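You operate a simulated robot arm through the tools that you are given. There is no shell and no other tool.

You are at the controls of a simulated two-armed robot. One attempt, no reset.

Task
Gauge pad 57 and stand it in the blue slot for its reading.
Fine: knob to READ, back to OPEN before the pad comes out; leave the other pads.

Only the result counts: the job must be done as asked and must still hold three seconds after the hand-in. Knocking over, shifting, dropping, spilling or breaking anything else fails it.

Robot
Two 7-joint arms with two-finger parallel grippers on one trunk that stands fixed in place. Base frame: the origin is at the foot of the trunk, x ahead of it, y to its left, z up. Units: mm, rad, N and s.
The left shoulder is at [50, 161, 1173], the right one opposite. With the tool pointing down near the work surface each hand reaches from about 200 to 680 mm from the base axis, measured 20 degrees to its own side. Payload 3.43 kg a hand.
The tool frame of a hand sits at the grasp point between the pads (the TCP): z along the fingers, y along the line on which they close. The tips reach 30 mm beyond it. Largest opening 94 mm; finger width 28, thickness 10; the body of the gripper, 50 by 96 mm, starts 55 mm behind the TCP.
Orientation is told as [roll, pitch, yaw] about the base's x, y, z axes, in that order, counted from this pose: with the fingers straight down and closing along the base's y, the tool's x points along the base's -x, its y along +y and its z along -z.

Tools
- The arms move only by the tool drive_tool. It takes "left_increments", "right_increments" or both (then of equal length, played together; a hand with none holds still); each is a list of rows, each a list of 6 numbers: the shift along the tool's x, y, z in m, then the turn, a rotation vector about the tool's x, y, z in rad. In form: [[x, y, z, rx, ry, rz], ...]. A call has 1 to 20 rows; each row shifts and turns the commanded pose from where the row before left it, along the tool's axes as they then stand. "left_hand" and "right_hand" are, for a hand that has rows, the opening, from 0 (shut) to 1 (fully open), set as the call begins (left out, the last holds). Rows are played at 5 a second. More than 50 mm and 0.15 rad between two rows, or a gripper value outside its range, and nothing of the call is played. A pose out of reach is approached as far as the arm can. The call stops where the force on the tool passes 40 N (or 10 N more than at its start, if that is more) or the arm is blocked; 0.2 s more then pass. The fingers move at their own pace (about 45 mm/s each) and stop on an object; they squeeze with about 34 N. The grip force told is the motor's: it shows also when the fingers shut on nothing. Time passes only in rows, and 0.2 s behind the last, so rows that do not move let the fingers close. The reply holds the time, the measured pose of the TCP, the force on the tool along the base axes, the opening and the grip force, in the units named above and with some noise, with the torque about the TCP (base axes, N m) and any sound that the robot's microphone picked up.
- Cameras (640 x 400 px; columns grow to the right, rows downward): "scene" is now at [131.3, -63, 1321.4]; the picture's right is [-0.57, -0.82, 0.00], its down [-0.30, 0.21, -0.93] and it looks along [0.77, -0.53, -0.37] (base axes); focal length 248 px, centre (320, 200). "left" rides on the left gripper at [76, -14, -102] in its tool frame; the picture's right is [0.18, 0.98, 0.00], its down [-0.75, 0.14, -0.64] and it looks along [-0.63, 0.12, 0.77] (tool axes); focal length 243 px, centre (320, 200). "right" rides on the right gripper at [76, 14, -103] in its tool frame; the picture's right is [-0.18, 0.98, 0.00], its down [-0.75, -0.14, -0.64] and it looks along [-0.63, -0.12, 0.77] (tool axes); focal length 243 px, centre (320, 200). There is no depth. A picture from a camera that has moved, and an enlarged one, comes with that camera's place and axes in the base frame and with its lens. The place of the scene camera against the robot may be out by one fixed shift of up to 25 mm in any direction.
- capture(camera): a new picture of that camera. No time passes.
- lift_body(by): slides the trunk up (or, below 0, down) by that many mm; the arms and the scene camera ride with it, the base frame stays. It gives what a move gives, with no picture.
- pan_tilt(pan, tilt): turns the head with the scene camera to pan (to the left, within 1.396 rad either way) and tilt (down, from -0.506 to 1.204), counted from straight ahead of the robot. It gives what a move gives.
- close_up(camera, box): a new picture of the part [left, top, right, bottom] of that camera's present view, enlarged. No time passes.
- hand_in(): hands the job in; it is judged then, once.

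Places have to be worked out from the pictures, the camera data and where the tool is seen. Open the grippers and draw the arms clear of the work before you hand the job in, unless the task says otherwise.

The tools are called as name(argument=value, ...) on one line, values as JSON. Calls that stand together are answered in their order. drive_tool: Moves the arms, as the interface text tells. Its arguments: {"type":"object","properties":{"left_increments":{"type":"array","items":{"type":"array","items":{"type":"number"}}},"left_hand":{"type":"number"},"right_increments":{"type":"array","items":{"type":"array","items":{"type":"number"}}},"right_hand":{"type":"number"}},"required":[]} The other tools are called the same way: lift_body (by) slides the trunk up or down; pan_tilt (pan, tilt) turns the head that bears the scene camera; capture (camera) takes a picture; close_up (camera, box) takes an enlarged picture of a part of a camera's view; hand_in () hands the job in.

At the start:

```text
clock: 0.0
left_tool_pos: [432.8, -23.1, 1188.5]
left_tcp_rot: [-0.001, 0.0, 0.002]
left_ft_force: [-0.2, 0.0, -0.2]
left_wrist_torque: [0.02, 0.01, -0.01]
left_grip_width: 93.9
left_finger_force: 0.1
right_tool_pos: [264.6, -312.0, 1245.2]
right_tcp_rot: [0.003, -0.001, 0.002]
right_ft_force: [0.4, 0.3, -0.7]
right_wrist_torque: [-0.01, -0.02, 0.0]
right_grip_width: 94.2
right_finger_force: 0.1
trunk travel left (down, up): [-200.0, 67.0]
head pan, tilt: [-0.6, 0.377]
```

scene: 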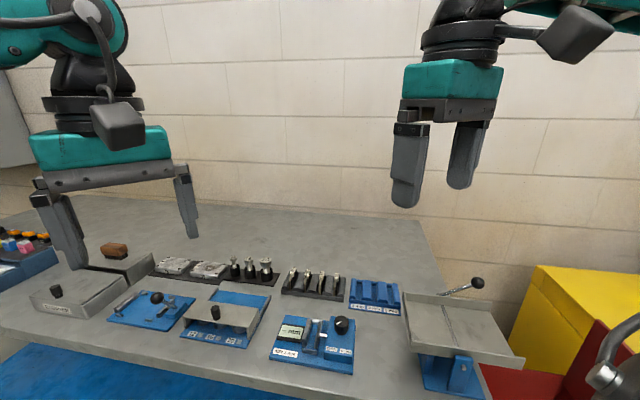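
right: 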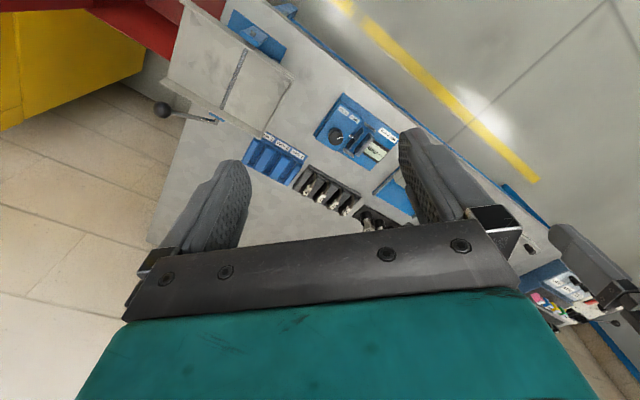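
left: 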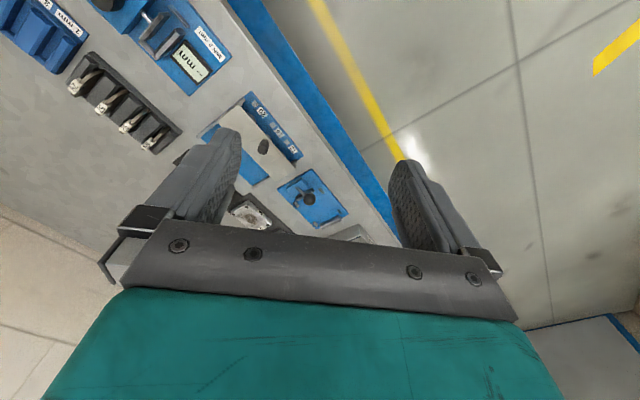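

The scene shows a bench with several fixtures; a gauge block with a knob, a rack of pads, and a blue three-slot rack. I'll zoom in to read labels.

close_up(camera="scene", box=[260, 260, 420, 380])

close_up(camera="scene", box=[90, 240, 290, 365])

close_up(camera="left", box=[0, 0, 240, 150])

close_up(camera="right", box=[220, 80, 420, 240])

```text
3.33 times, centred on (340, 320) of scene
camera zoom: at [131.3, -63.0, 1321.4], right [-0.57, -0.82, 0.0], down [-0.3, 0.21, -0.93], along [0.77, -0.53, -0.37], focal length 828 px, centre (253, -200)
```

zoom: 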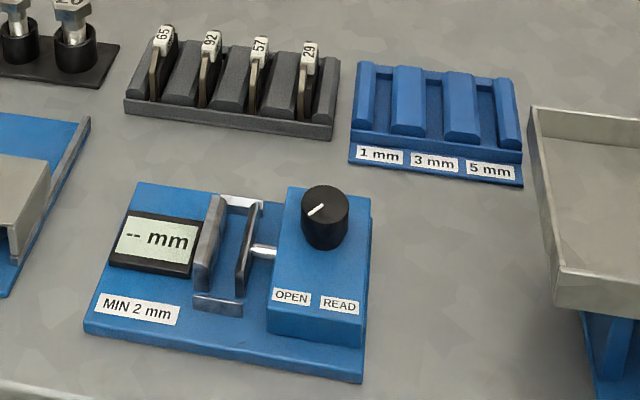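

```text
3.20 times, centred on (190, 302) of scene
camera zoom: at [131.3, -63.0, 1321.4], right [-0.57, -0.82, 0.0], down [-0.3, 0.21, -0.93], along [0.77, -0.53, -0.37], focal length 795 px, centre (736, -128)
```

zoom: 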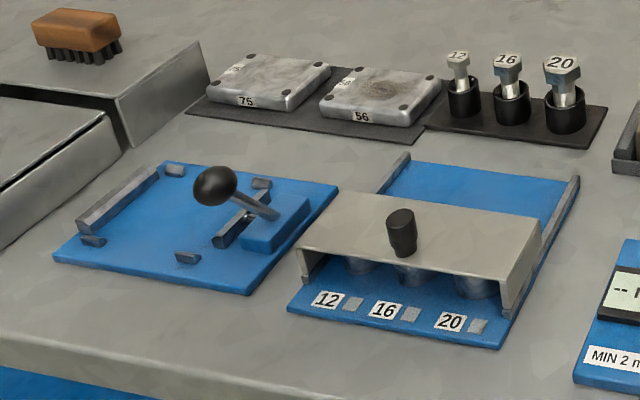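

```text
2.67 times, centred on (120, 75) of left
camera zoom: at [356.4, -37.4, 1291.6], right [-0.19, 0.98, 0.0], down [0.75, 0.14, 0.64], along [0.63, 0.12, -0.77], focal length 647 px, centre (853, 533)
```

zoom: 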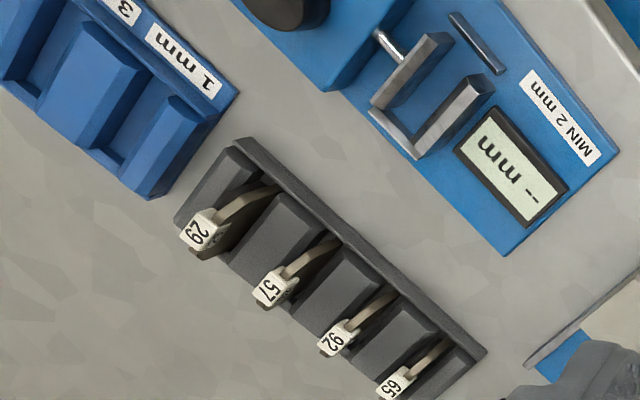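

```text
2.50 times, centred on (320, 160) of right
camera zoom: at [187.1, -298.1, 1347.4], right [0.18, 0.98, 0.0], down [0.75, -0.14, 0.64], along [0.63, -0.12, -0.77], focal length 606 px, centre (320, 300)
```

zoom: 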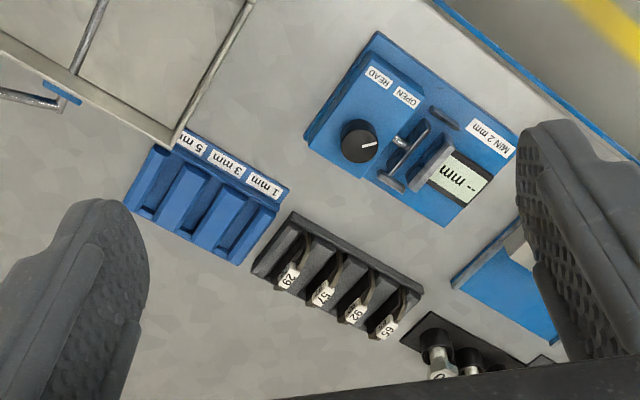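

The pads sit in a dark rack (65, 92, 57, 29) and the gauge knob is pointing towards OPEN; from the two wrist views I put tag 57 near (559, -364, 885), with fixtures turned about 45° from base axes. I'll move the right hand over there, turned about -0.75 rad, for a better look.

drive_tool(right_increments=[[-0.035, 0, 0.015, 0, 0, 0], [-0.035, 0, 0.015, 0, 0, 0], [-0.035, 0, 0.015, 0, 0, 0], [-0.035, 0, 0.015, 0, 0, 0], [-0.035, 0, 0.015, 0, 0, 0], [0, 0, 0.01, 0, 0, 0.15], [0, 0, 0.01, 0, 0, 0.15], [0, 0, 0.01, 0, 0, 0.15], [0, 0, 0.01, 0, 0, 0.15], [0, 0, 0.01, 0, 0, 0.15], [0, 0, 0, 0, 0, 0]])

capture(camera="right")

capture(camera="scene")

```text
clock: 2.4
left_tool_pos: [433.2, -22.6, 1188.8]
left_tcp_rot: [0.001, 0.0, 0.002]
left_ft_force: [-0.2, 0.1, -0.3]
left_wrist_torque: [-0.02, 0.01, -0.02]
left_grip_width: 94.2
left_finger_force: 0.1
right_tool_pos: [439.1, -311.5, 1119.5]
right_tcp_rot: [0.004, 0.002, -0.75]
right_ft_force: [1.0, 0.0, -0.5]
right_wrist_torque: [-0.02, 0.02, 0.0]
right_grip_width: 94.2
right_finger_force: 0.0
trunk travel left (down, up): [-200.0, 67.0]
head pan, tilt: [-0.6, 0.377]
```

```text
taken
camera right: at [392.1, -249.3, 1222.4], right [0.81, 0.59, 0.0], down [0.45, -0.62, 0.64], along [0.38, -0.52, -0.77], focal length 243 px, centre (320, 200)
```

right: 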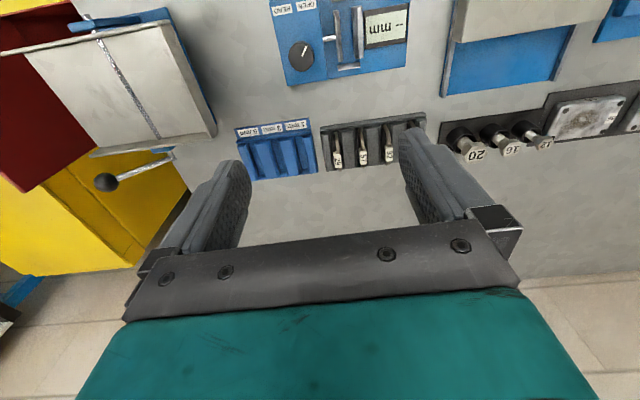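

```text
taken
camera scene: at [131.3, -63.0, 1321.4], right [-0.57, -0.82, 0.0], down [-0.3, 0.21, -0.93], along [0.77, -0.53, -0.37], focal length 248 px, centre (320, 200)
```

scene: 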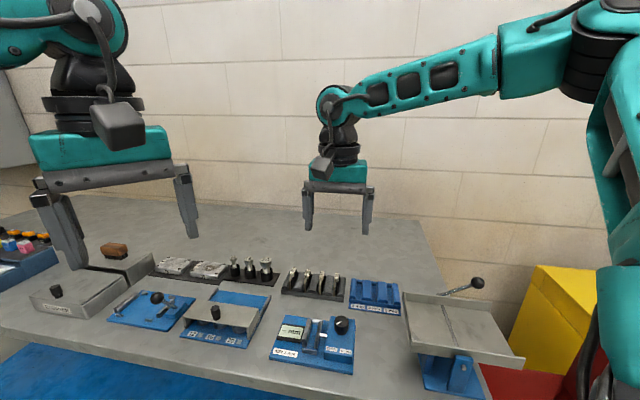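

The gauge, rack and slot block are all in view of the right wrist camera now. I'll enlarge them to measure.

close_up(camera="right", box=[220, 90, 440, 190])

close_up(camera="right", box=[250, 0, 430, 100])

close_up(camera="left", box=[0, 0, 240, 150])

close_up(camera="scene", box=[270, 255, 410, 345])

```text
2.91 times, centred on (330, 140) of right
camera zoom: at [392.1, -249.3, 1222.4], right [0.81, 0.59, 0.0], down [0.45, -0.62, 0.64], along [0.38, -0.52, -0.77], focal length 706 px, centre (291, 374)
```

zoom: 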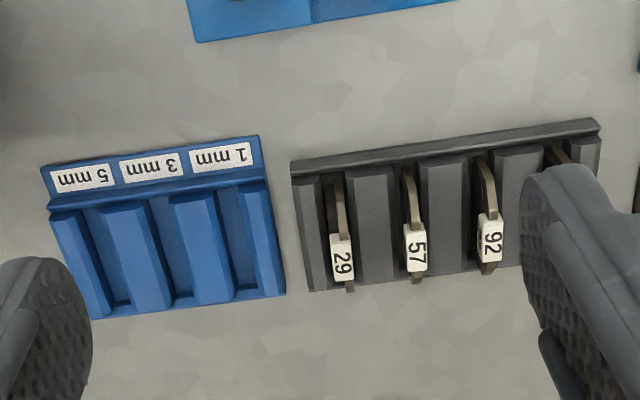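

```text
3.56 times, centred on (340, 50) of right
camera zoom: at [392.1, -249.3, 1222.4], right [0.81, 0.59, 0.0], down [0.45, -0.62, 0.64], along [0.38, -0.52, -0.77], focal length 863 px, centre (249, 733)
```

zoom: 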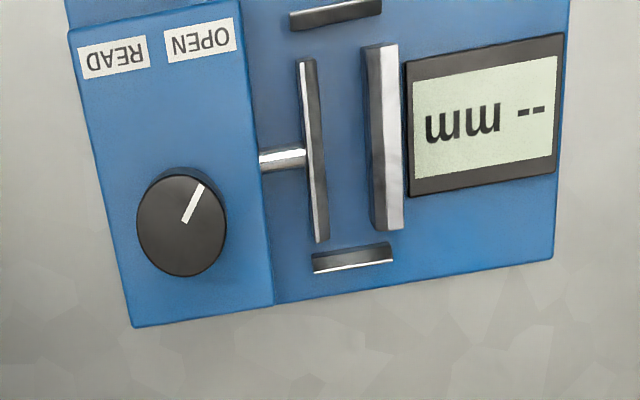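

```text
2.67 times, centred on (120, 75) of left
camera zoom: at [356.4, -37.4, 1291.6], right [-0.19, 0.98, 0.0], down [0.75, 0.14, 0.64], along [0.63, 0.12, -0.77], focal length 647 px, centre (853, 533)
```

zoom: 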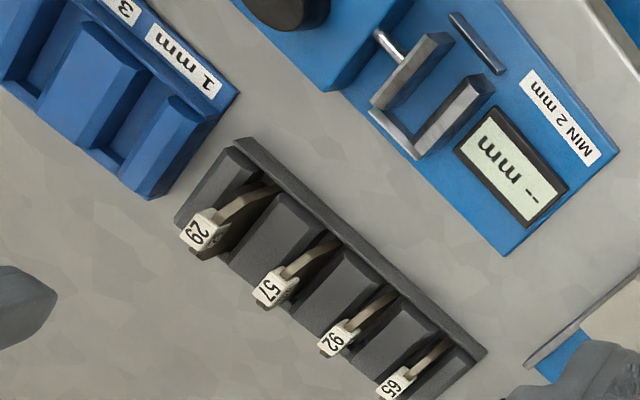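

```text
4.44 times, centred on (340, 300) of scene
camera zoom: at [131.3, -63.0, 1321.4], right [-0.57, -0.82, 0.0], down [-0.3, 0.21, -0.93], along [0.77, -0.53, -0.37], focal length 1104 px, centre (231, -244)
```

zoom: 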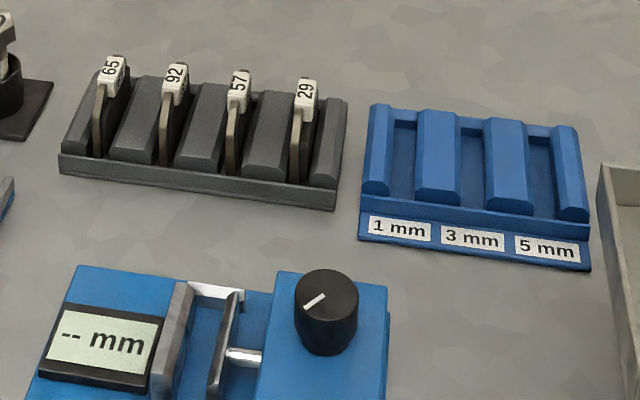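

Triangulating from both wrist cameras: tag 57 top is about (557, -361, 893), the rack front edge about z 860, and fixtures run at about 45°, with 40 mm slot pitch. I'll bring the right hand above pad 57 (TCP about 70 mm above the tag) for a close look.

drive_tool(right_increments=[[0, 0, 0, 0, 0, 0.035], [-0.0218, 0.0095, 0.031, 0, 0, 0], [-0.0218, 0.0095, 0.031, 0, 0, 0], [-0.0218, 0.0095, 0.031, 0, 0, 0], [-0.0218, 0.0095, 0.031, 0, 0, 0], [-0.0218, 0.0095, 0.031, 0, 0, 0], [0, 0, 0, 0, 0, 0]])

capture(camera="right")

close_up(camera="scene", box=[260, 220, 420, 320])

```text
clock: 4.0
left_tool_pos: [433.3, -21.4, 1188.9]
left_tcp_rot: [-0.001, 0.001, 0.002]
left_ft_force: [0.5, -0.1, 0.5]
left_wrist_torque: [-0.02, 0.0, -0.01]
left_grip_width: 94.0
left_finger_force: 0.0
right_tool_pos: [553.9, -356.6, 963.6]
right_tcp_rot: [0.002, 0.001, -0.784]
right_ft_force: [-0.1, 0.4, -0.4]
right_wrist_torque: [0.0, -0.02, 0.0]
right_grip_width: 94.1
right_finger_force: 0.1
trunk travel left (down, up): [-200.0, 67.0]
head pan, tilt: [-0.6, 0.377]
```

```text
taken
camera right: at [507.5, -292.7, 1065.2], right [0.82, 0.57, 0.0], down [0.43, -0.63, 0.64], along [0.36, -0.53, -0.77], focal length 243 px, centre (320, 200)
```

right: 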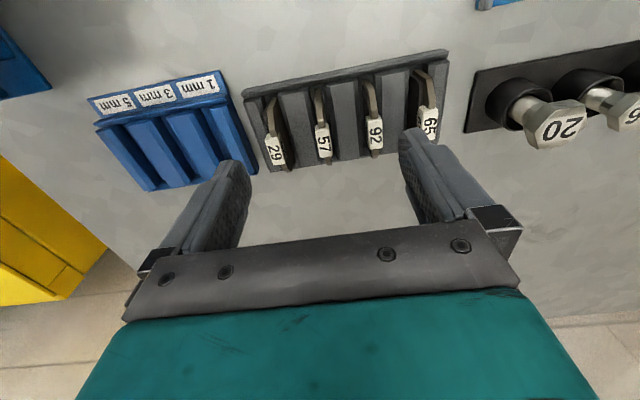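

```text
4.00 times, centred on (340, 270) of scene
camera zoom: at [131.1, -62.9, 1321.4], right [-0.57, -0.82, 0.0], down [-0.3, 0.21, -0.93], along [0.77, -0.53, -0.37], focal length 994 px, centre (240, -80)
```

zoom: 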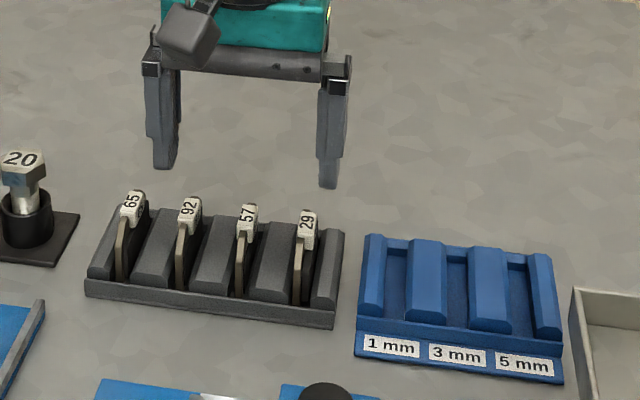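

The rack is seen well from this position; I'll enlarge to see the pad's profile and fix positions again.

close_up(camera="right", box=[230, 40, 460, 184])

close_up(camera="right", box=[80, 60, 270, 200])

close_up(camera="scene", box=[275, 255, 355, 305])

close_up(camera="left", box=[40, 40, 200, 160])

```text
2.78 times, centred on (345, 112) of right
camera zoom: at [507.5, -292.7, 1065.2], right [0.82, 0.57, 0.0], down [0.43, -0.63, 0.64], along [0.36, -0.53, -0.77], focal length 674 px, centre (251, 444)
```

zoom: 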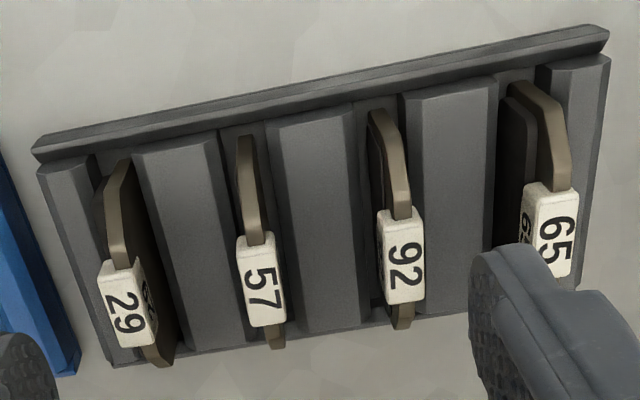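

```text
2.86 times, centred on (175, 130) of right
camera zoom: at [507.5, -292.7, 1065.2], right [0.82, 0.57, 0.0], down [0.43, -0.63, 0.64], along [0.36, -0.53, -0.77], focal length 693 px, centre (734, 400)
```

zoom: 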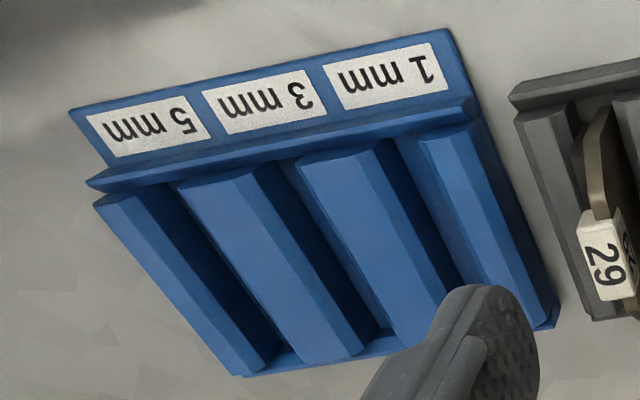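

```text
8.00 times, centred on (315, 280) of scene
camera zoom: at [131.1, -62.9, 1321.4], right [-0.57, -0.82, 0.0], down [-0.3, 0.21, -0.93], along [0.77, -0.53, -0.37], focal length 1987 px, centre (360, -440)
```

zoom: 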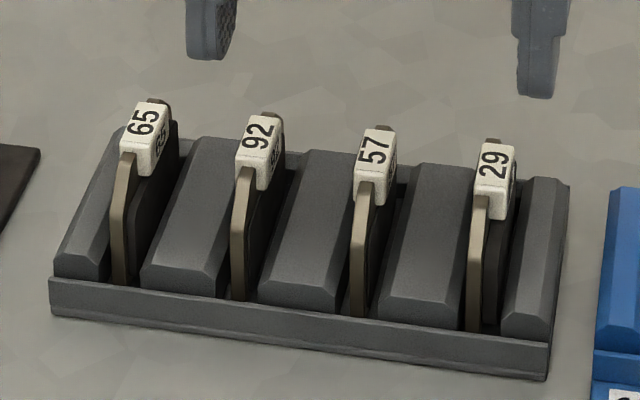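

```text
3.33 times, centred on (120, 100) of left
camera zoom: at [356.2, -37.3, 1291.7], right [-0.19, 0.98, 0.0], down [0.75, 0.14, 0.64], along [0.63, 0.12, -0.77], focal length 809 px, centre (987, 533)
```

zoom: 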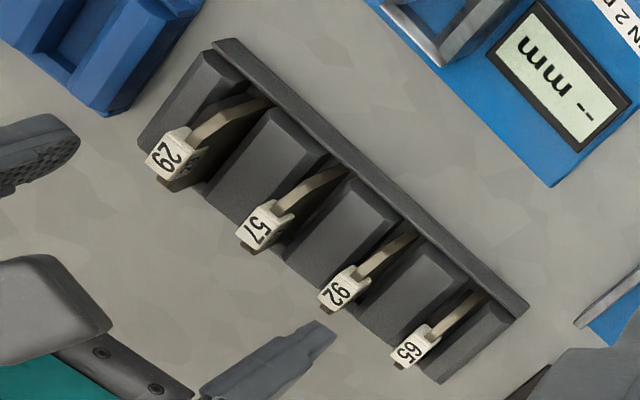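

Tag 57 (a block atop the pad, about 10 mm wide, 30 mm long) is confirmed at about (557, -361, 893), well above the ridges. Before grasping I'll look closely at the gauge by shifting the right hand over it.

drive_tool(right_increments=[[0.039, -0.0053, -0.0055, 0, 0, 0], [0.039, -0.0053, -0.0055, 0, 0, 0], [0.039, -0.0053, -0.0055, 0, 0, 0], [0, 0, 0, 0, 0, 0]])

capture(camera="right")

close_up(camera="right", box=[220, 20, 420, 145])

close_up(camera="left", box=[80, 0, 240, 100])

close_up(camera="scene", box=[265, 305, 361, 380])

```text
clock: 5.0
left_tool_pos: [433.1, -23.6, 1188.9]
left_tcp_rot: [0.0, 0.001, 0.003]
left_ft_force: [0.3, 0.6, 0.7]
left_wrist_torque: [0.0, -0.03, 0.01]
left_grip_width: 94.1
left_finger_force: 0.1
right_tool_pos: [455.0, -284.7, 979.9]
right_tcp_rot: [0.004, 0.003, -0.785]
right_ft_force: [0.1, -0.8, 0.4]
right_wrist_torque: [-0.01, 0.04, 0.0]
right_grip_width: 94.1
right_finger_force: 0.1
trunk travel left (down, up): [-200.0, 67.0]
head pan, tilt: [-0.6, 0.377]
```

```text
taken
camera right: at [410.4, -221.0, 1083.3], right [0.82, 0.57, 0.0], down [0.43, -0.63, 0.64], along [0.36, -0.53, -0.77], focal length 243 px, centre (320, 200)
```

right: 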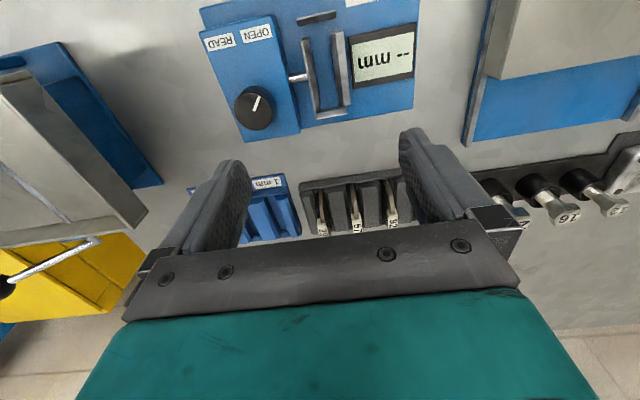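

```text
3.20 times, centred on (320, 82) of right
camera zoom: at [410.4, -221.0, 1083.3], right [0.82, 0.57, 0.0], down [0.43, -0.63, 0.64], along [0.36, -0.53, -0.77], focal length 776 px, centre (320, 576)
```

zoom: 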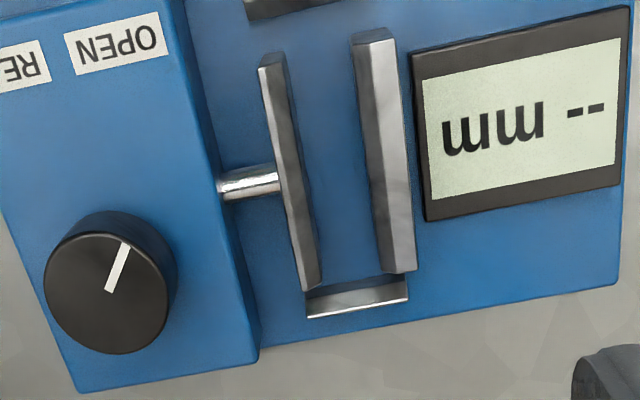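

```text
4.00 times, centred on (160, 50) of left
camera zoom: at [356.6, -37.6, 1291.5], right [-0.19, 0.98, 0.0], down [0.75, 0.14, 0.64], along [0.63, 0.12, -0.77], focal length 970 px, centre (960, 800)
```

zoom: 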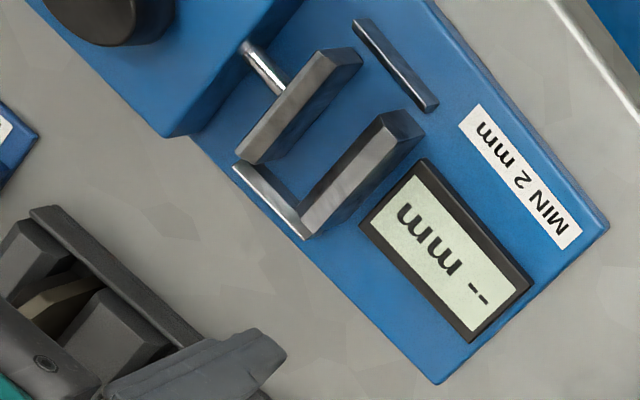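

```text
5.33 times, centred on (313, 342) of scene
camera zoom: at [131.5, -63.2, 1321.3], right [-0.57, -0.82, 0.0], down [-0.3, 0.21, -0.93], along [0.77, -0.53, -0.37], focal length 1325 px, centre (357, -560)
```

zoom: 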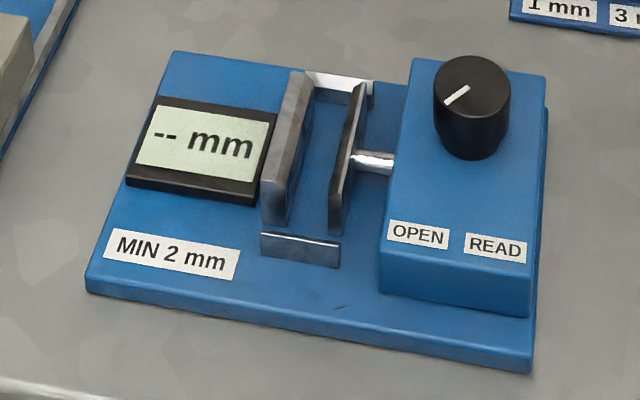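

The gauge has a fixed jaw by the display and a thin moving jaw on a rod from the knob box, plus front and rear stops. I'll take two views with a pure sideways shift to triangulate its heights and positions precisely.

drive_tool(right_increments=[[0, 0.035, 0, 0, 0, 0], [0, 0.035, 0, 0, 0, 0], [0, 0, 0, 0, 0, 0]])

close_up(camera="right", box=[100, 0, 340, 150])

drive_tool(right_increments=[[0, -0.045, 0, 0, 0, 0], [0, -0.045, 0, 0, 0, 0], [0, -0.05, 0, 0, 0, 0], [0, 0, 0, 0, 0, 0]])

close_up(camera="right", box=[280, 0, 520, 150])

capture(camera="right")

```text
clock: 5.8
left_tool_pos: [433.4, -22.7, 1189.4]
left_tcp_rot: [-0.001, 0.002, 0.002]
left_ft_force: [0.2, 1.1, -0.4]
left_wrist_torque: [0.04, -0.01, 0.02]
left_grip_width: 94.0
left_finger_force: 0.1
right_tool_pos: [506.3, -235.2, 981.3]
right_tcp_rot: [0.001, 0.003, -0.783]
right_ft_force: [-0.4, -0.2, -0.4]
right_wrist_torque: [-0.01, -0.03, 0.0]
right_grip_width: 94.0
right_finger_force: 0.0
trunk travel left (down, up): [-200.0, 67.0]
head pan, tilt: [-0.6, 0.377]
```

```text
2.67 times, centred on (220, 75) of right
camera zoom: at [460.1, -171.5, 1083.8], right [0.82, 0.57, 0.0], down [0.43, -0.63, 0.64], along [0.36, -0.53, -0.77], focal length 647 px, centre (587, 533)
```

zoom: 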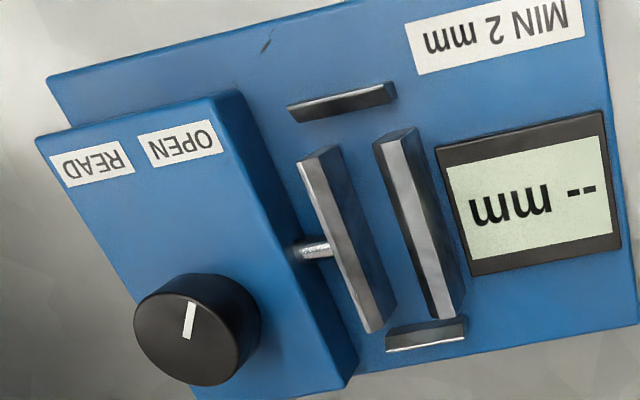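

```text
clock: 6.8
left_tool_pos: [434.2, -22.0, 1188.2]
left_tcp_rot: [-0.002, 0.001, 0.002]
left_ft_force: [0.4, 0.0, -0.1]
left_wrist_torque: [-0.02, -0.01, 0.03]
left_grip_width: 93.9
left_finger_force: 0.0
right_tool_pos: [405.6, -333.1, 980.8]
right_tcp_rot: [0.001, 0.003, -0.783]
right_ft_force: [0.7, 0.8, -0.4]
right_wrist_torque: [0.0, 0.02, -0.04]
right_grip_width: 93.9
right_finger_force: 0.1
trunk travel left (down, up): [-200.0, 67.0]
head pan, tilt: [-0.6, 0.377]
```

```text
2.67 times, centred on (400, 75) of right
camera zoom: at [360.3, -270.1, 1083.5], right [0.82, 0.57, 0.0], down [0.43, -0.63, 0.64], along [0.36, -0.53, -0.77], focal length 647 px, centre (107, 533)
```

zoom: 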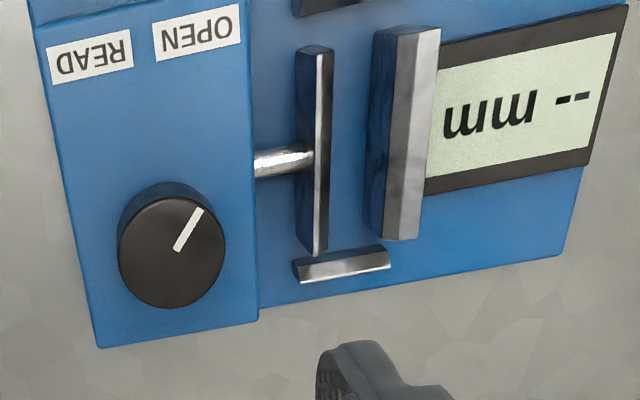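

```text
taken
camera right: at [360.3, -270.1, 1083.5], right [0.82, 0.57, 0.0], down [0.43, -0.63, 0.64], along [0.36, -0.53, -0.77], focal length 243 px, centre (320, 200)
```

right: 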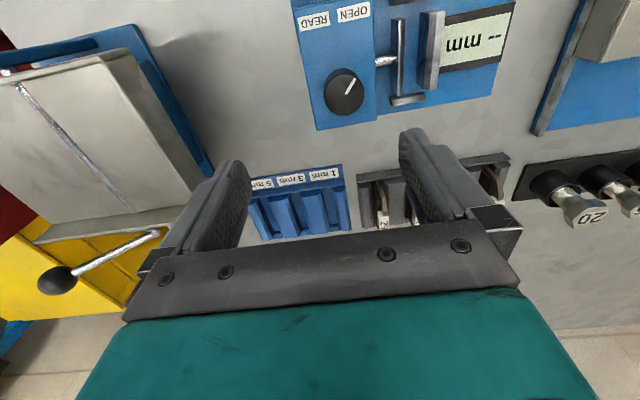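

Stereo gives: knob top centre about (406, -303, 899), box top z≈874, jaw tops z≈870, fixed jaw inner face around (447, -251) at mid-length, gap about 17 mm. I'll move back above pad 57 with the fingers partly closed to about 33 mm so they clear neighbouring tags.

drive_tool(right_increments=[[-0.0317, 0.0219, 0.005, 0, 0, 0], [-0.0317, 0.0219, 0.005, 0, 0, 0], [-0.0317, 0.0219, 0.005, 0, 0, 0], [-0.0317, 0.0219, 0.005, 0, 0, 0], [0, 0, 0.015, 0, 0, 0], [0, 0, 0, 0, 0, 0]], right_hand=0.35)

capture(camera="right")

close_up(camera="right", box=[240, 50, 400, 180])

close_up(camera="scene", box=[275, 230, 371, 290])

```text
clock: 8.2
left_tool_pos: [433.5, -22.8, 1189.1]
left_tcp_rot: [0.002, 0.001, 0.001]
left_ft_force: [-1.0, -0.6, -1.2]
left_wrist_torque: [0.02, 0.02, 0.02]
left_grip_width: 94.0
left_finger_force: 0.0
right_tool_pos: [557.5, -362.0, 945.2]
right_tcp_rot: [0.002, 0.002, -0.784]
right_ft_force: [-0.2, -0.1, 0.6]
right_wrist_torque: [0.02, 0.02, 0.01]
right_grip_width: 32.9
right_finger_force: 0.1
trunk travel left (down, up): [-200.0, 67.0]
head pan, tilt: [-0.6, 0.377]
```

```text
taken
camera right: at [512.7, -298.1, 1048.1], right [0.82, 0.57, 0.0], down [0.43, -0.63, 0.64], along [0.36, -0.53, -0.77], focal length 243 px, centre (320, 200)
```

right: 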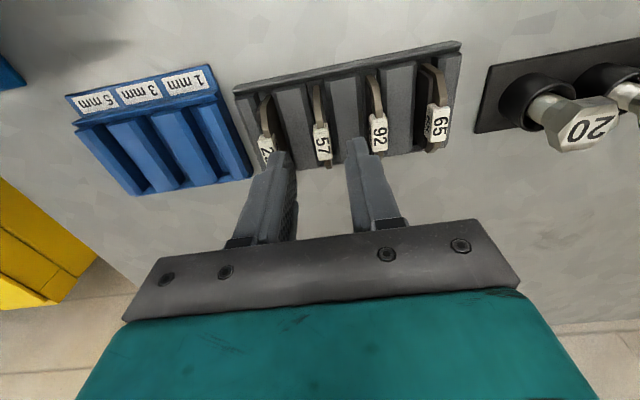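

```text
3.08 times, centred on (320, 115) of right
camera zoom: at [512.7, -298.1, 1048.1], right [0.82, 0.57, 0.0], down [0.43, -0.63, 0.64], along [0.36, -0.53, -0.77], focal length 746 px, centre (320, 462)
```

zoom: 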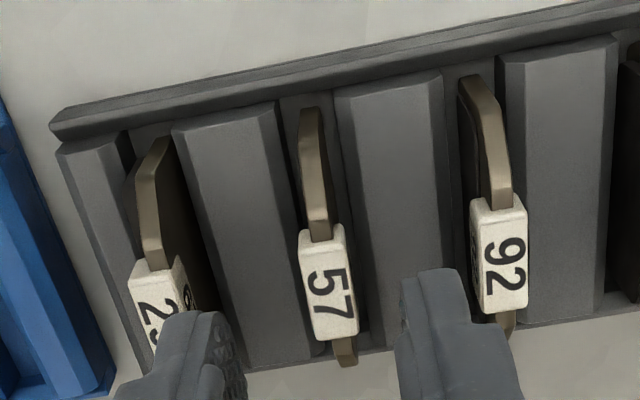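

```text
6.67 times, centred on (323, 260) of scene
camera zoom: at [131.3, -63.0, 1321.4], right [-0.57, -0.82, 0.0], down [-0.3, 0.21, -0.93], along [0.77, -0.53, -0.37], focal length 1656 px, centre (300, -200)
```

zoom: 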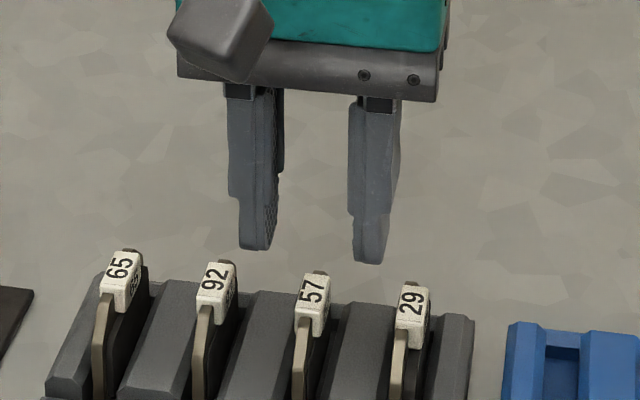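

The tag 57 top centre lines up within about 1 mm of the tool axis, with tag sides roughly z 882–893. I'll descend until the tips are about at the tag's lower edge (TCP ≈ 912) and look before closing.

drive_tool(right_increments=[[0, 0.001, 0.01, 0, 0, 0], [0, 0, 0.01, 0, 0, 0], [0, 0, 0.008, 0, 0, 0], [0, 0, 0.005, 0, 0, 0], [0, 0, 0, 0, 0, 0]])

close_up(camera="right", box=[220, 70, 420, 195])

close_up(camera="scene", box=[275, 240, 371, 300])

```text
clock: 9.4
left_tool_pos: [432.5, -23.1, 1188.6]
left_tcp_rot: [-0.001, 0.0, 0.003]
left_ft_force: [-0.7, -0.6, -0.5]
left_wrist_torque: [-0.05, -0.03, 0.02]
left_grip_width: 94.0
left_finger_force: 0.1
right_tool_pos: [548.5, -361.6, 920.8]
right_tcp_rot: [0.005, -0.001, -0.783]
right_ft_force: [1.8, -1.6, 5.9]
right_wrist_torque: [-0.18, 0.0, 0.07]
right_grip_width: 32.3
right_finger_force: 0.0
right hand out of reach, approached as far as the arm can: row 2, 3
trunk travel left (down, up): [-200.0, 67.0]
head pan, tilt: [-0.6, 0.377]
```

```text
3.20 times, centred on (320, 132) of right
camera zoom: at [502.3, -297.5, 1023.2], right [0.82, 0.57, 0.0], down [0.43, -0.63, 0.64], along [0.37, -0.53, -0.77], focal length 776 px, centre (320, 416)
```

zoom: 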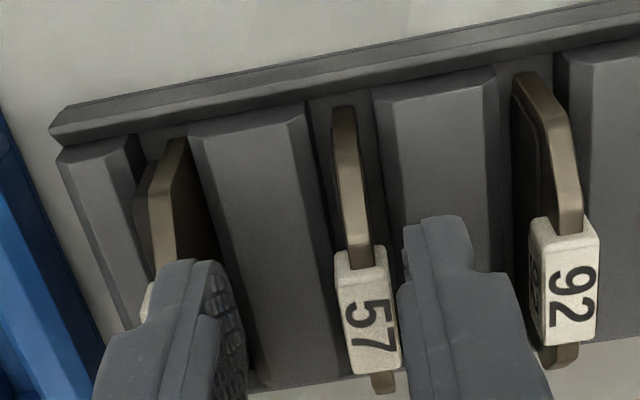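

```text
6.67 times, centred on (323, 270) of scene
camera zoom: at [131.0, -62.8, 1321.5], right [-0.57, -0.82, 0.0], down [-0.3, 0.21, -0.93], along [0.77, -0.53, -0.37], focal length 1656 px, centre (300, -267)
```

zoom: 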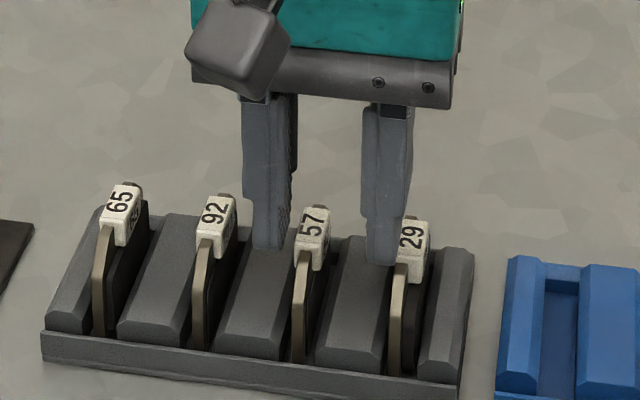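

The arm hit its reach limit during descent (TCP at (548.5, -361.6, 920.8), tips still clear of the tags). I'll raise the hand straight up, then lower the trunk to gain reach.

drive_tool(right_increments=[[0, 0, -0.015, 0, 0, 0], [0, 0, -0.025, 0, 0, 0], [0, 0, -0.03, 0, 0, 0], [0, 0, -0.03, 0, 0, 0], [0, 0, -0.03, 0, 0, 0], [0, 0, 0, 0, 0, 0]])

close_up(camera="scene", box=[270, 220, 398, 300])

```text
clock: 10.8
left_tool_pos: [435.2, -22.1, 1188.9]
left_tcp_rot: [0.0, -0.001, 0.002]
left_ft_force: [-0.3, -0.3, 0.5]
left_wrist_torque: [0.0, 0.02, 0.0]
left_grip_width: 94.2
left_finger_force: 0.0
right_tool_pos: [548.5, -362.2, 1049.2]
right_tcp_rot: [0.002, 0.002, -0.785]
right_ft_force: [-0.3, 0.0, -0.4]
right_wrist_torque: [-0.03, -0.01, -0.02]
right_grip_width: 33.0
right_finger_force: 0.0
trunk travel left (down, up): [-200.0, 67.0]
head pan, tilt: [-0.6, 0.377]
```

```text
5.00 times, centred on (334, 260) of scene
camera zoom: at [131.4, -63.1, 1321.3], right [-0.57, -0.82, 0.0], down [-0.3, 0.21, -0.93], along [0.77, -0.53, -0.37], focal length 1242 px, centre (250, -100)
```

zoom: 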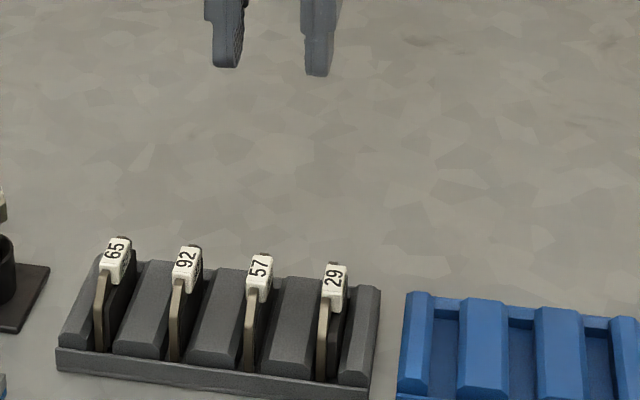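

The pads are undisturbed. With the TCP at z 1049 I'll lower the trunk 100 mm, which leaves the tips about 25 mm above the tags.

lift_body(by=-100)

capture(camera="right")

capture(camera="scene")

```text
clock: 12.1
left_tool_pos: [432.6, -22.4, 1088.8]
left_tcp_rot: [-0.002, 0.0, 0.002]
left_ft_force: [0.2, -0.3, 0.7]
left_wrist_torque: [0.01, 0.04, 0.0]
left_grip_width: 94.0
left_finger_force: 0.2
right_tool_pos: [547.8, -361.9, 950.4]
right_tcp_rot: [0.001, 0.002, -0.785]
right_ft_force: [0.7, 0.0, -0.3]
right_wrist_torque: [-0.01, -0.01, 0.03]
right_grip_width: 32.7
right_finger_force: 0.0
trunk travel left (down, up): [-100.0, 167.0]
head pan, tilt: [-0.6, 0.377]
```

```text
taken
camera right: at [503.3, -298.4, 1052.1], right [0.82, 0.57, 0.0], down [0.43, -0.63, 0.64], along [0.36, -0.53, -0.77], focal length 243 px, centre (320, 200)
```

right: 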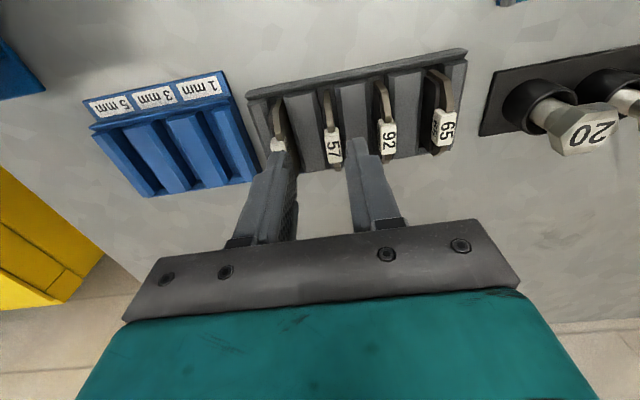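

```text
taken
camera scene: at [131.1, -63.0, 1221.4], right [-0.57, -0.82, 0.0], down [-0.3, 0.21, -0.93], along [0.77, -0.53, -0.37], focal length 248 px, centre (320, 200)
```

scene: 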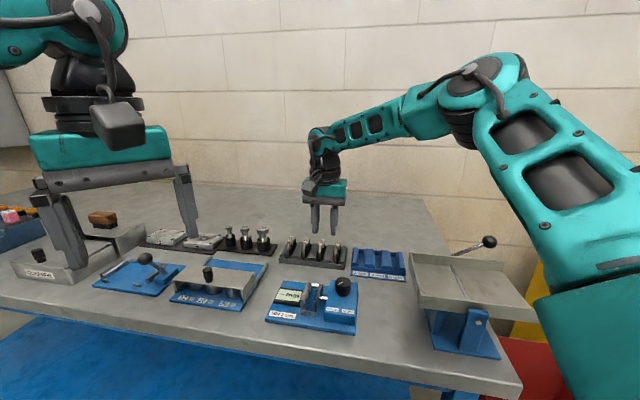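

Trunk lowered; TCP is (548, -362, 950). I'll re-center over tag 57 at this height and check alignment.

drive_tool(right_increments=[[-0.0058, 0.0075, 0, 0, 0, 0], [0, 0, 0.01, 0, 0, 0], [0, 0, 0, 0, 0, 0]])

close_up(camera="right", box=[240, 60, 400, 160])

close_up(camera="scene", box=[270, 190, 366, 250])

```text
clock: 12.9
left_tool_pos: [432.3, -22.2, 1089.0]
left_tcp_rot: [0.0, 0.0, 0.001]
left_ft_force: [0.3, 0.4, 0.2]
left_wrist_torque: [0.0, 0.02, 0.03]
left_grip_width: 93.7
left_finger_force: 0.1
right_tool_pos: [558.6, -360.5, 940.3]
right_tcp_rot: [0.002, 0.002, -0.784]
right_ft_force: [0.3, 0.1, -0.3]
right_wrist_torque: [0.04, -0.01, 0.01]
right_grip_width: 32.7
right_finger_force: 0.1
trunk travel left (down, up): [-100.0, 167.0]
head pan, tilt: [-0.6, 0.377]
```

```text
4.00 times, centred on (320, 110) of right
camera zoom: at [513.9, -296.8, 1042.1], right [0.82, 0.57, 0.0], down [0.43, -0.63, 0.64], along [0.36, -0.53, -0.77], focal length 970 px, centre (320, 560)
```

zoom: 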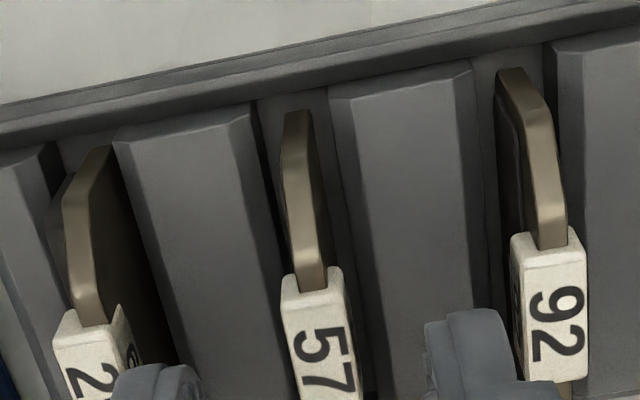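

```text
6.67 times, centred on (318, 220) of scene
camera zoom: at [131.3, -63.0, 1221.4], right [-0.57, -0.82, 0.0], down [-0.3, 0.21, -0.93], along [0.77, -0.53, -0.37], focal length 1656 px, centre (333, 67)
```

zoom: 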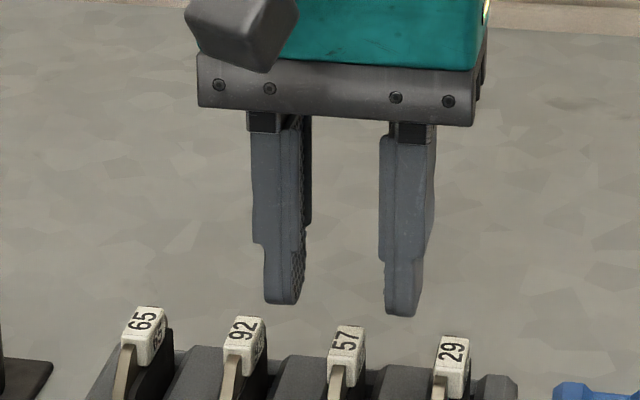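

Tag 57 sits on the tool axis column. I'll descend 28 mm to TCP ≈ 912.

drive_tool(right_increments=[[0, 0, 0.01, 0, 0, 0], [0, 0, 0.01, 0, 0, 0], [0, 0, 0.008, 0, 0, 0], [0, 0, 0, 0, 0, 0]])

close_up(camera="right", box=[220, 70, 420, 195])

close_up(camera="scene", box=[270, 200, 366, 260])

```text
clock: 13.9
left_tool_pos: [433.8, -23.0, 1089.8]
left_tcp_rot: [-0.001, -0.001, 0.003]
left_ft_force: [-0.4, -0.2, 0.3]
left_wrist_torque: [0.05, -0.01, 0.02]
left_grip_width: 93.9
left_finger_force: 0.0
right_tool_pos: [558.9, -362.3, 912.3]
right_tcp_rot: [0.002, 0.003, -0.784]
right_ft_force: [0.1, 0.5, 0.2]
right_wrist_torque: [0.01, 0.03, 0.03]
right_grip_width: 32.9
right_finger_force: 0.0
trunk travel left (down, up): [-100.0, 167.0]
head pan, tilt: [-0.6, 0.377]
```

```text
3.20 times, centred on (320, 132) of right
camera zoom: at [513.2, -297.0, 1013.6], right [0.82, 0.57, 0.0], down [0.43, -0.63, 0.64], along [0.36, -0.53, -0.77], focal length 776 px, centre (320, 416)
```

zoom: 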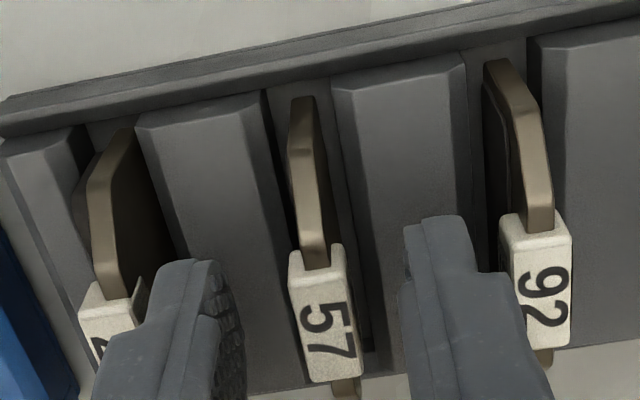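

```text
6.67 times, centred on (318, 230) of scene
camera zoom: at [131.3, -63.0, 1221.4], right [-0.57, -0.82, 0.0], down [-0.3, 0.21, -0.93], along [0.77, -0.53, -0.37], focal length 1656 px, centre (333, 0)
```

zoom: 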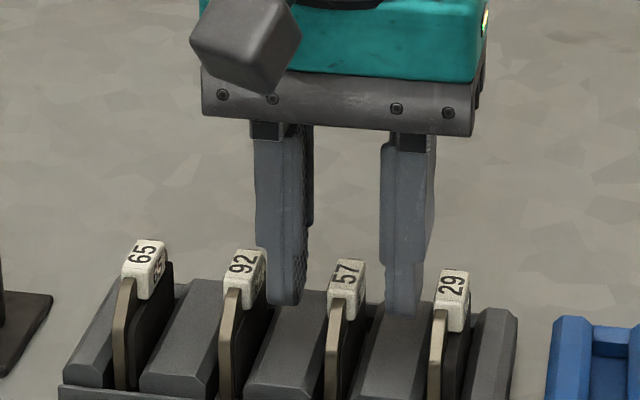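

The fingers straddle tag 57 with clear gaps to 92 and 29. I'll close the right gripper on the tag.

drive_tool(right_increments=[[0, 0, 0, 0, 0, 0], [0, 0, 0, 0, 0, 0], [0, 0, 0, 0, 0, 0], [0, 0, 0, 0, 0, 0]], right_hand=0)

close_up(camera="right", box=[220, 70, 420, 195])

close_up(camera="scene", box=[270, 200, 366, 260])

```text
clock: 14.9
left_tool_pos: [432.3, -23.0, 1088.4]
left_tcp_rot: [0.001, 0.001, 0.003]
left_ft_force: [-0.5, 0.4, 0.5]
left_wrist_torque: [-0.01, -0.01, 0.02]
left_grip_width: 94.2
left_finger_force: 0.0
right_tool_pos: [558.5, -360.7, 911.6]
right_tcp_rot: [0.0, 0.0, -0.784]
right_ft_force: [0.2, -0.6, -0.3]
right_wrist_torque: [0.03, 0.04, -0.01]
right_grip_width: 9.9
right_finger_force: 33.8
trunk travel left (down, up): [-100.0, 167.0]
head pan, tilt: [-0.6, 0.377]
```

```text
3.20 times, centred on (320, 132) of right
camera zoom: at [513.3, -297.0, 1013.7], right [0.82, 0.57, 0.0], down [0.43, -0.63, 0.64], along [0.36, -0.53, -0.77], focal length 776 px, centre (320, 416)
```

zoom: 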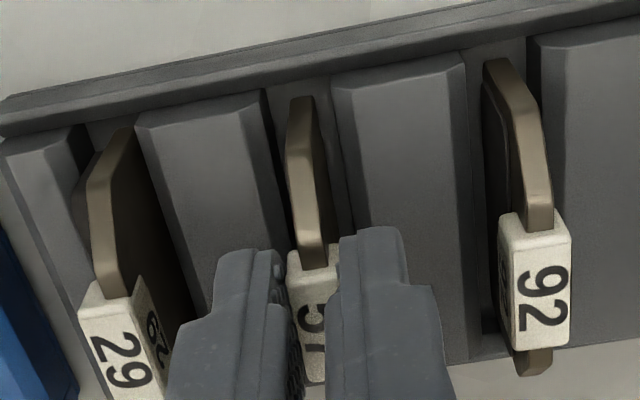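

```text
6.67 times, centred on (318, 230) of scene
camera zoom: at [131.4, -63.1, 1221.3], right [-0.57, -0.82, 0.0], down [-0.3, 0.21, -0.93], along [0.77, -0.53, -0.37], focal length 1656 px, centre (333, 0)
```

zoom: 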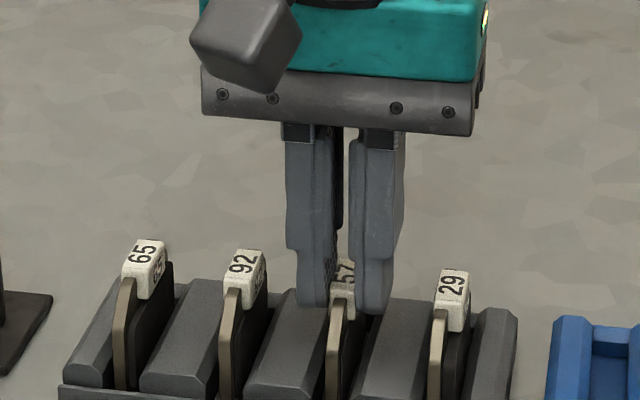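

Grip holds a 9.9 mm wide tag at 33.8 N. Now I lift straight up by 75 mm and check the pad.

drive_tool(right_increments=[[0, 0, -0.01, 0, 0, 0], [0, 0, -0.01, 0, 0, 0], [0, 0, -0.015, 0, 0, 0], [0, 0, -0.02, 0, 0, 0], [0, 0, -0.02, 0, 0, 0], [0, 0, 0, 0, 0, 0]])

capture(camera="right")

close_up(camera="scene", box=[260, 160, 420, 260])

capture(camera="left")

```text
clock: 16.3
left_tool_pos: [434.1, -23.8, 1088.2]
left_tcp_rot: [0.0, -0.001, 0.002]
left_ft_force: [-0.1, 0.1, 0.6]
left_wrist_torque: [-0.03, 0.0, -0.01]
left_grip_width: 93.7
left_finger_force: 0.0
right_tool_pos: [556.6, -360.9, 987.4]
right_tcp_rot: [0.003, 0.0, -0.785]
right_ft_force: [-0.3, -0.5, -0.6]
right_wrist_torque: [-0.03, 0.01, 0.0]
right_grip_width: 10.3
right_finger_force: 33.6
trunk travel left (down, up): [-100.0, 167.0]
head pan, tilt: [-0.6, 0.377]
```

```text
taken
camera right: at [512.5, -296.9, 1089.2], right [0.82, 0.57, 0.0], down [0.43, -0.63, 0.64], along [0.36, -0.53, -0.77], focal length 243 px, centre (320, 200)
```

right: 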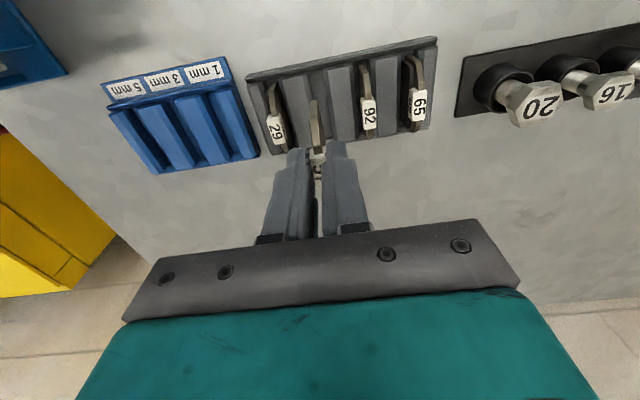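

```text
4.00 times, centred on (340, 210) of scene
camera zoom: at [131.4, -63.1, 1221.3], right [-0.57, -0.82, 0.0], down [-0.3, 0.21, -0.93], along [0.77, -0.53, -0.37], focal length 994 px, centre (240, 160)
```

zoom: 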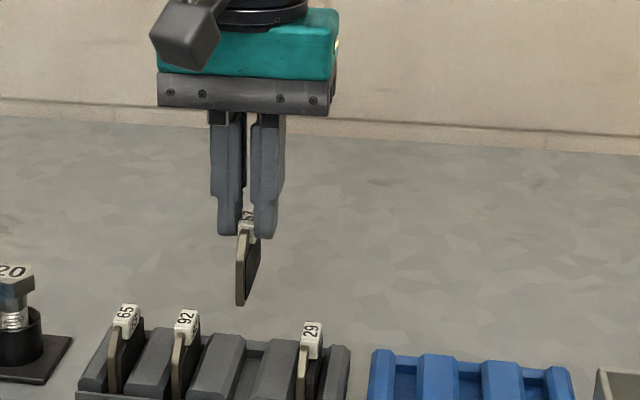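

```text
taken
camera left: at [356.5, -37.5, 1191.5], right [-0.19, 0.98, 0.0], down [0.75, 0.14, 0.64], along [0.63, 0.12, -0.77], focal length 243 px, centre (320, 200)
```

left: 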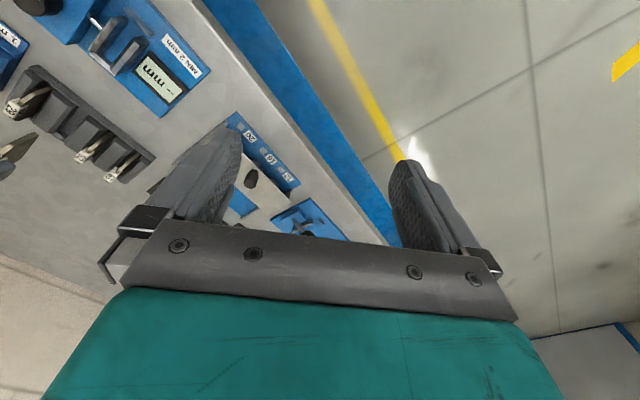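

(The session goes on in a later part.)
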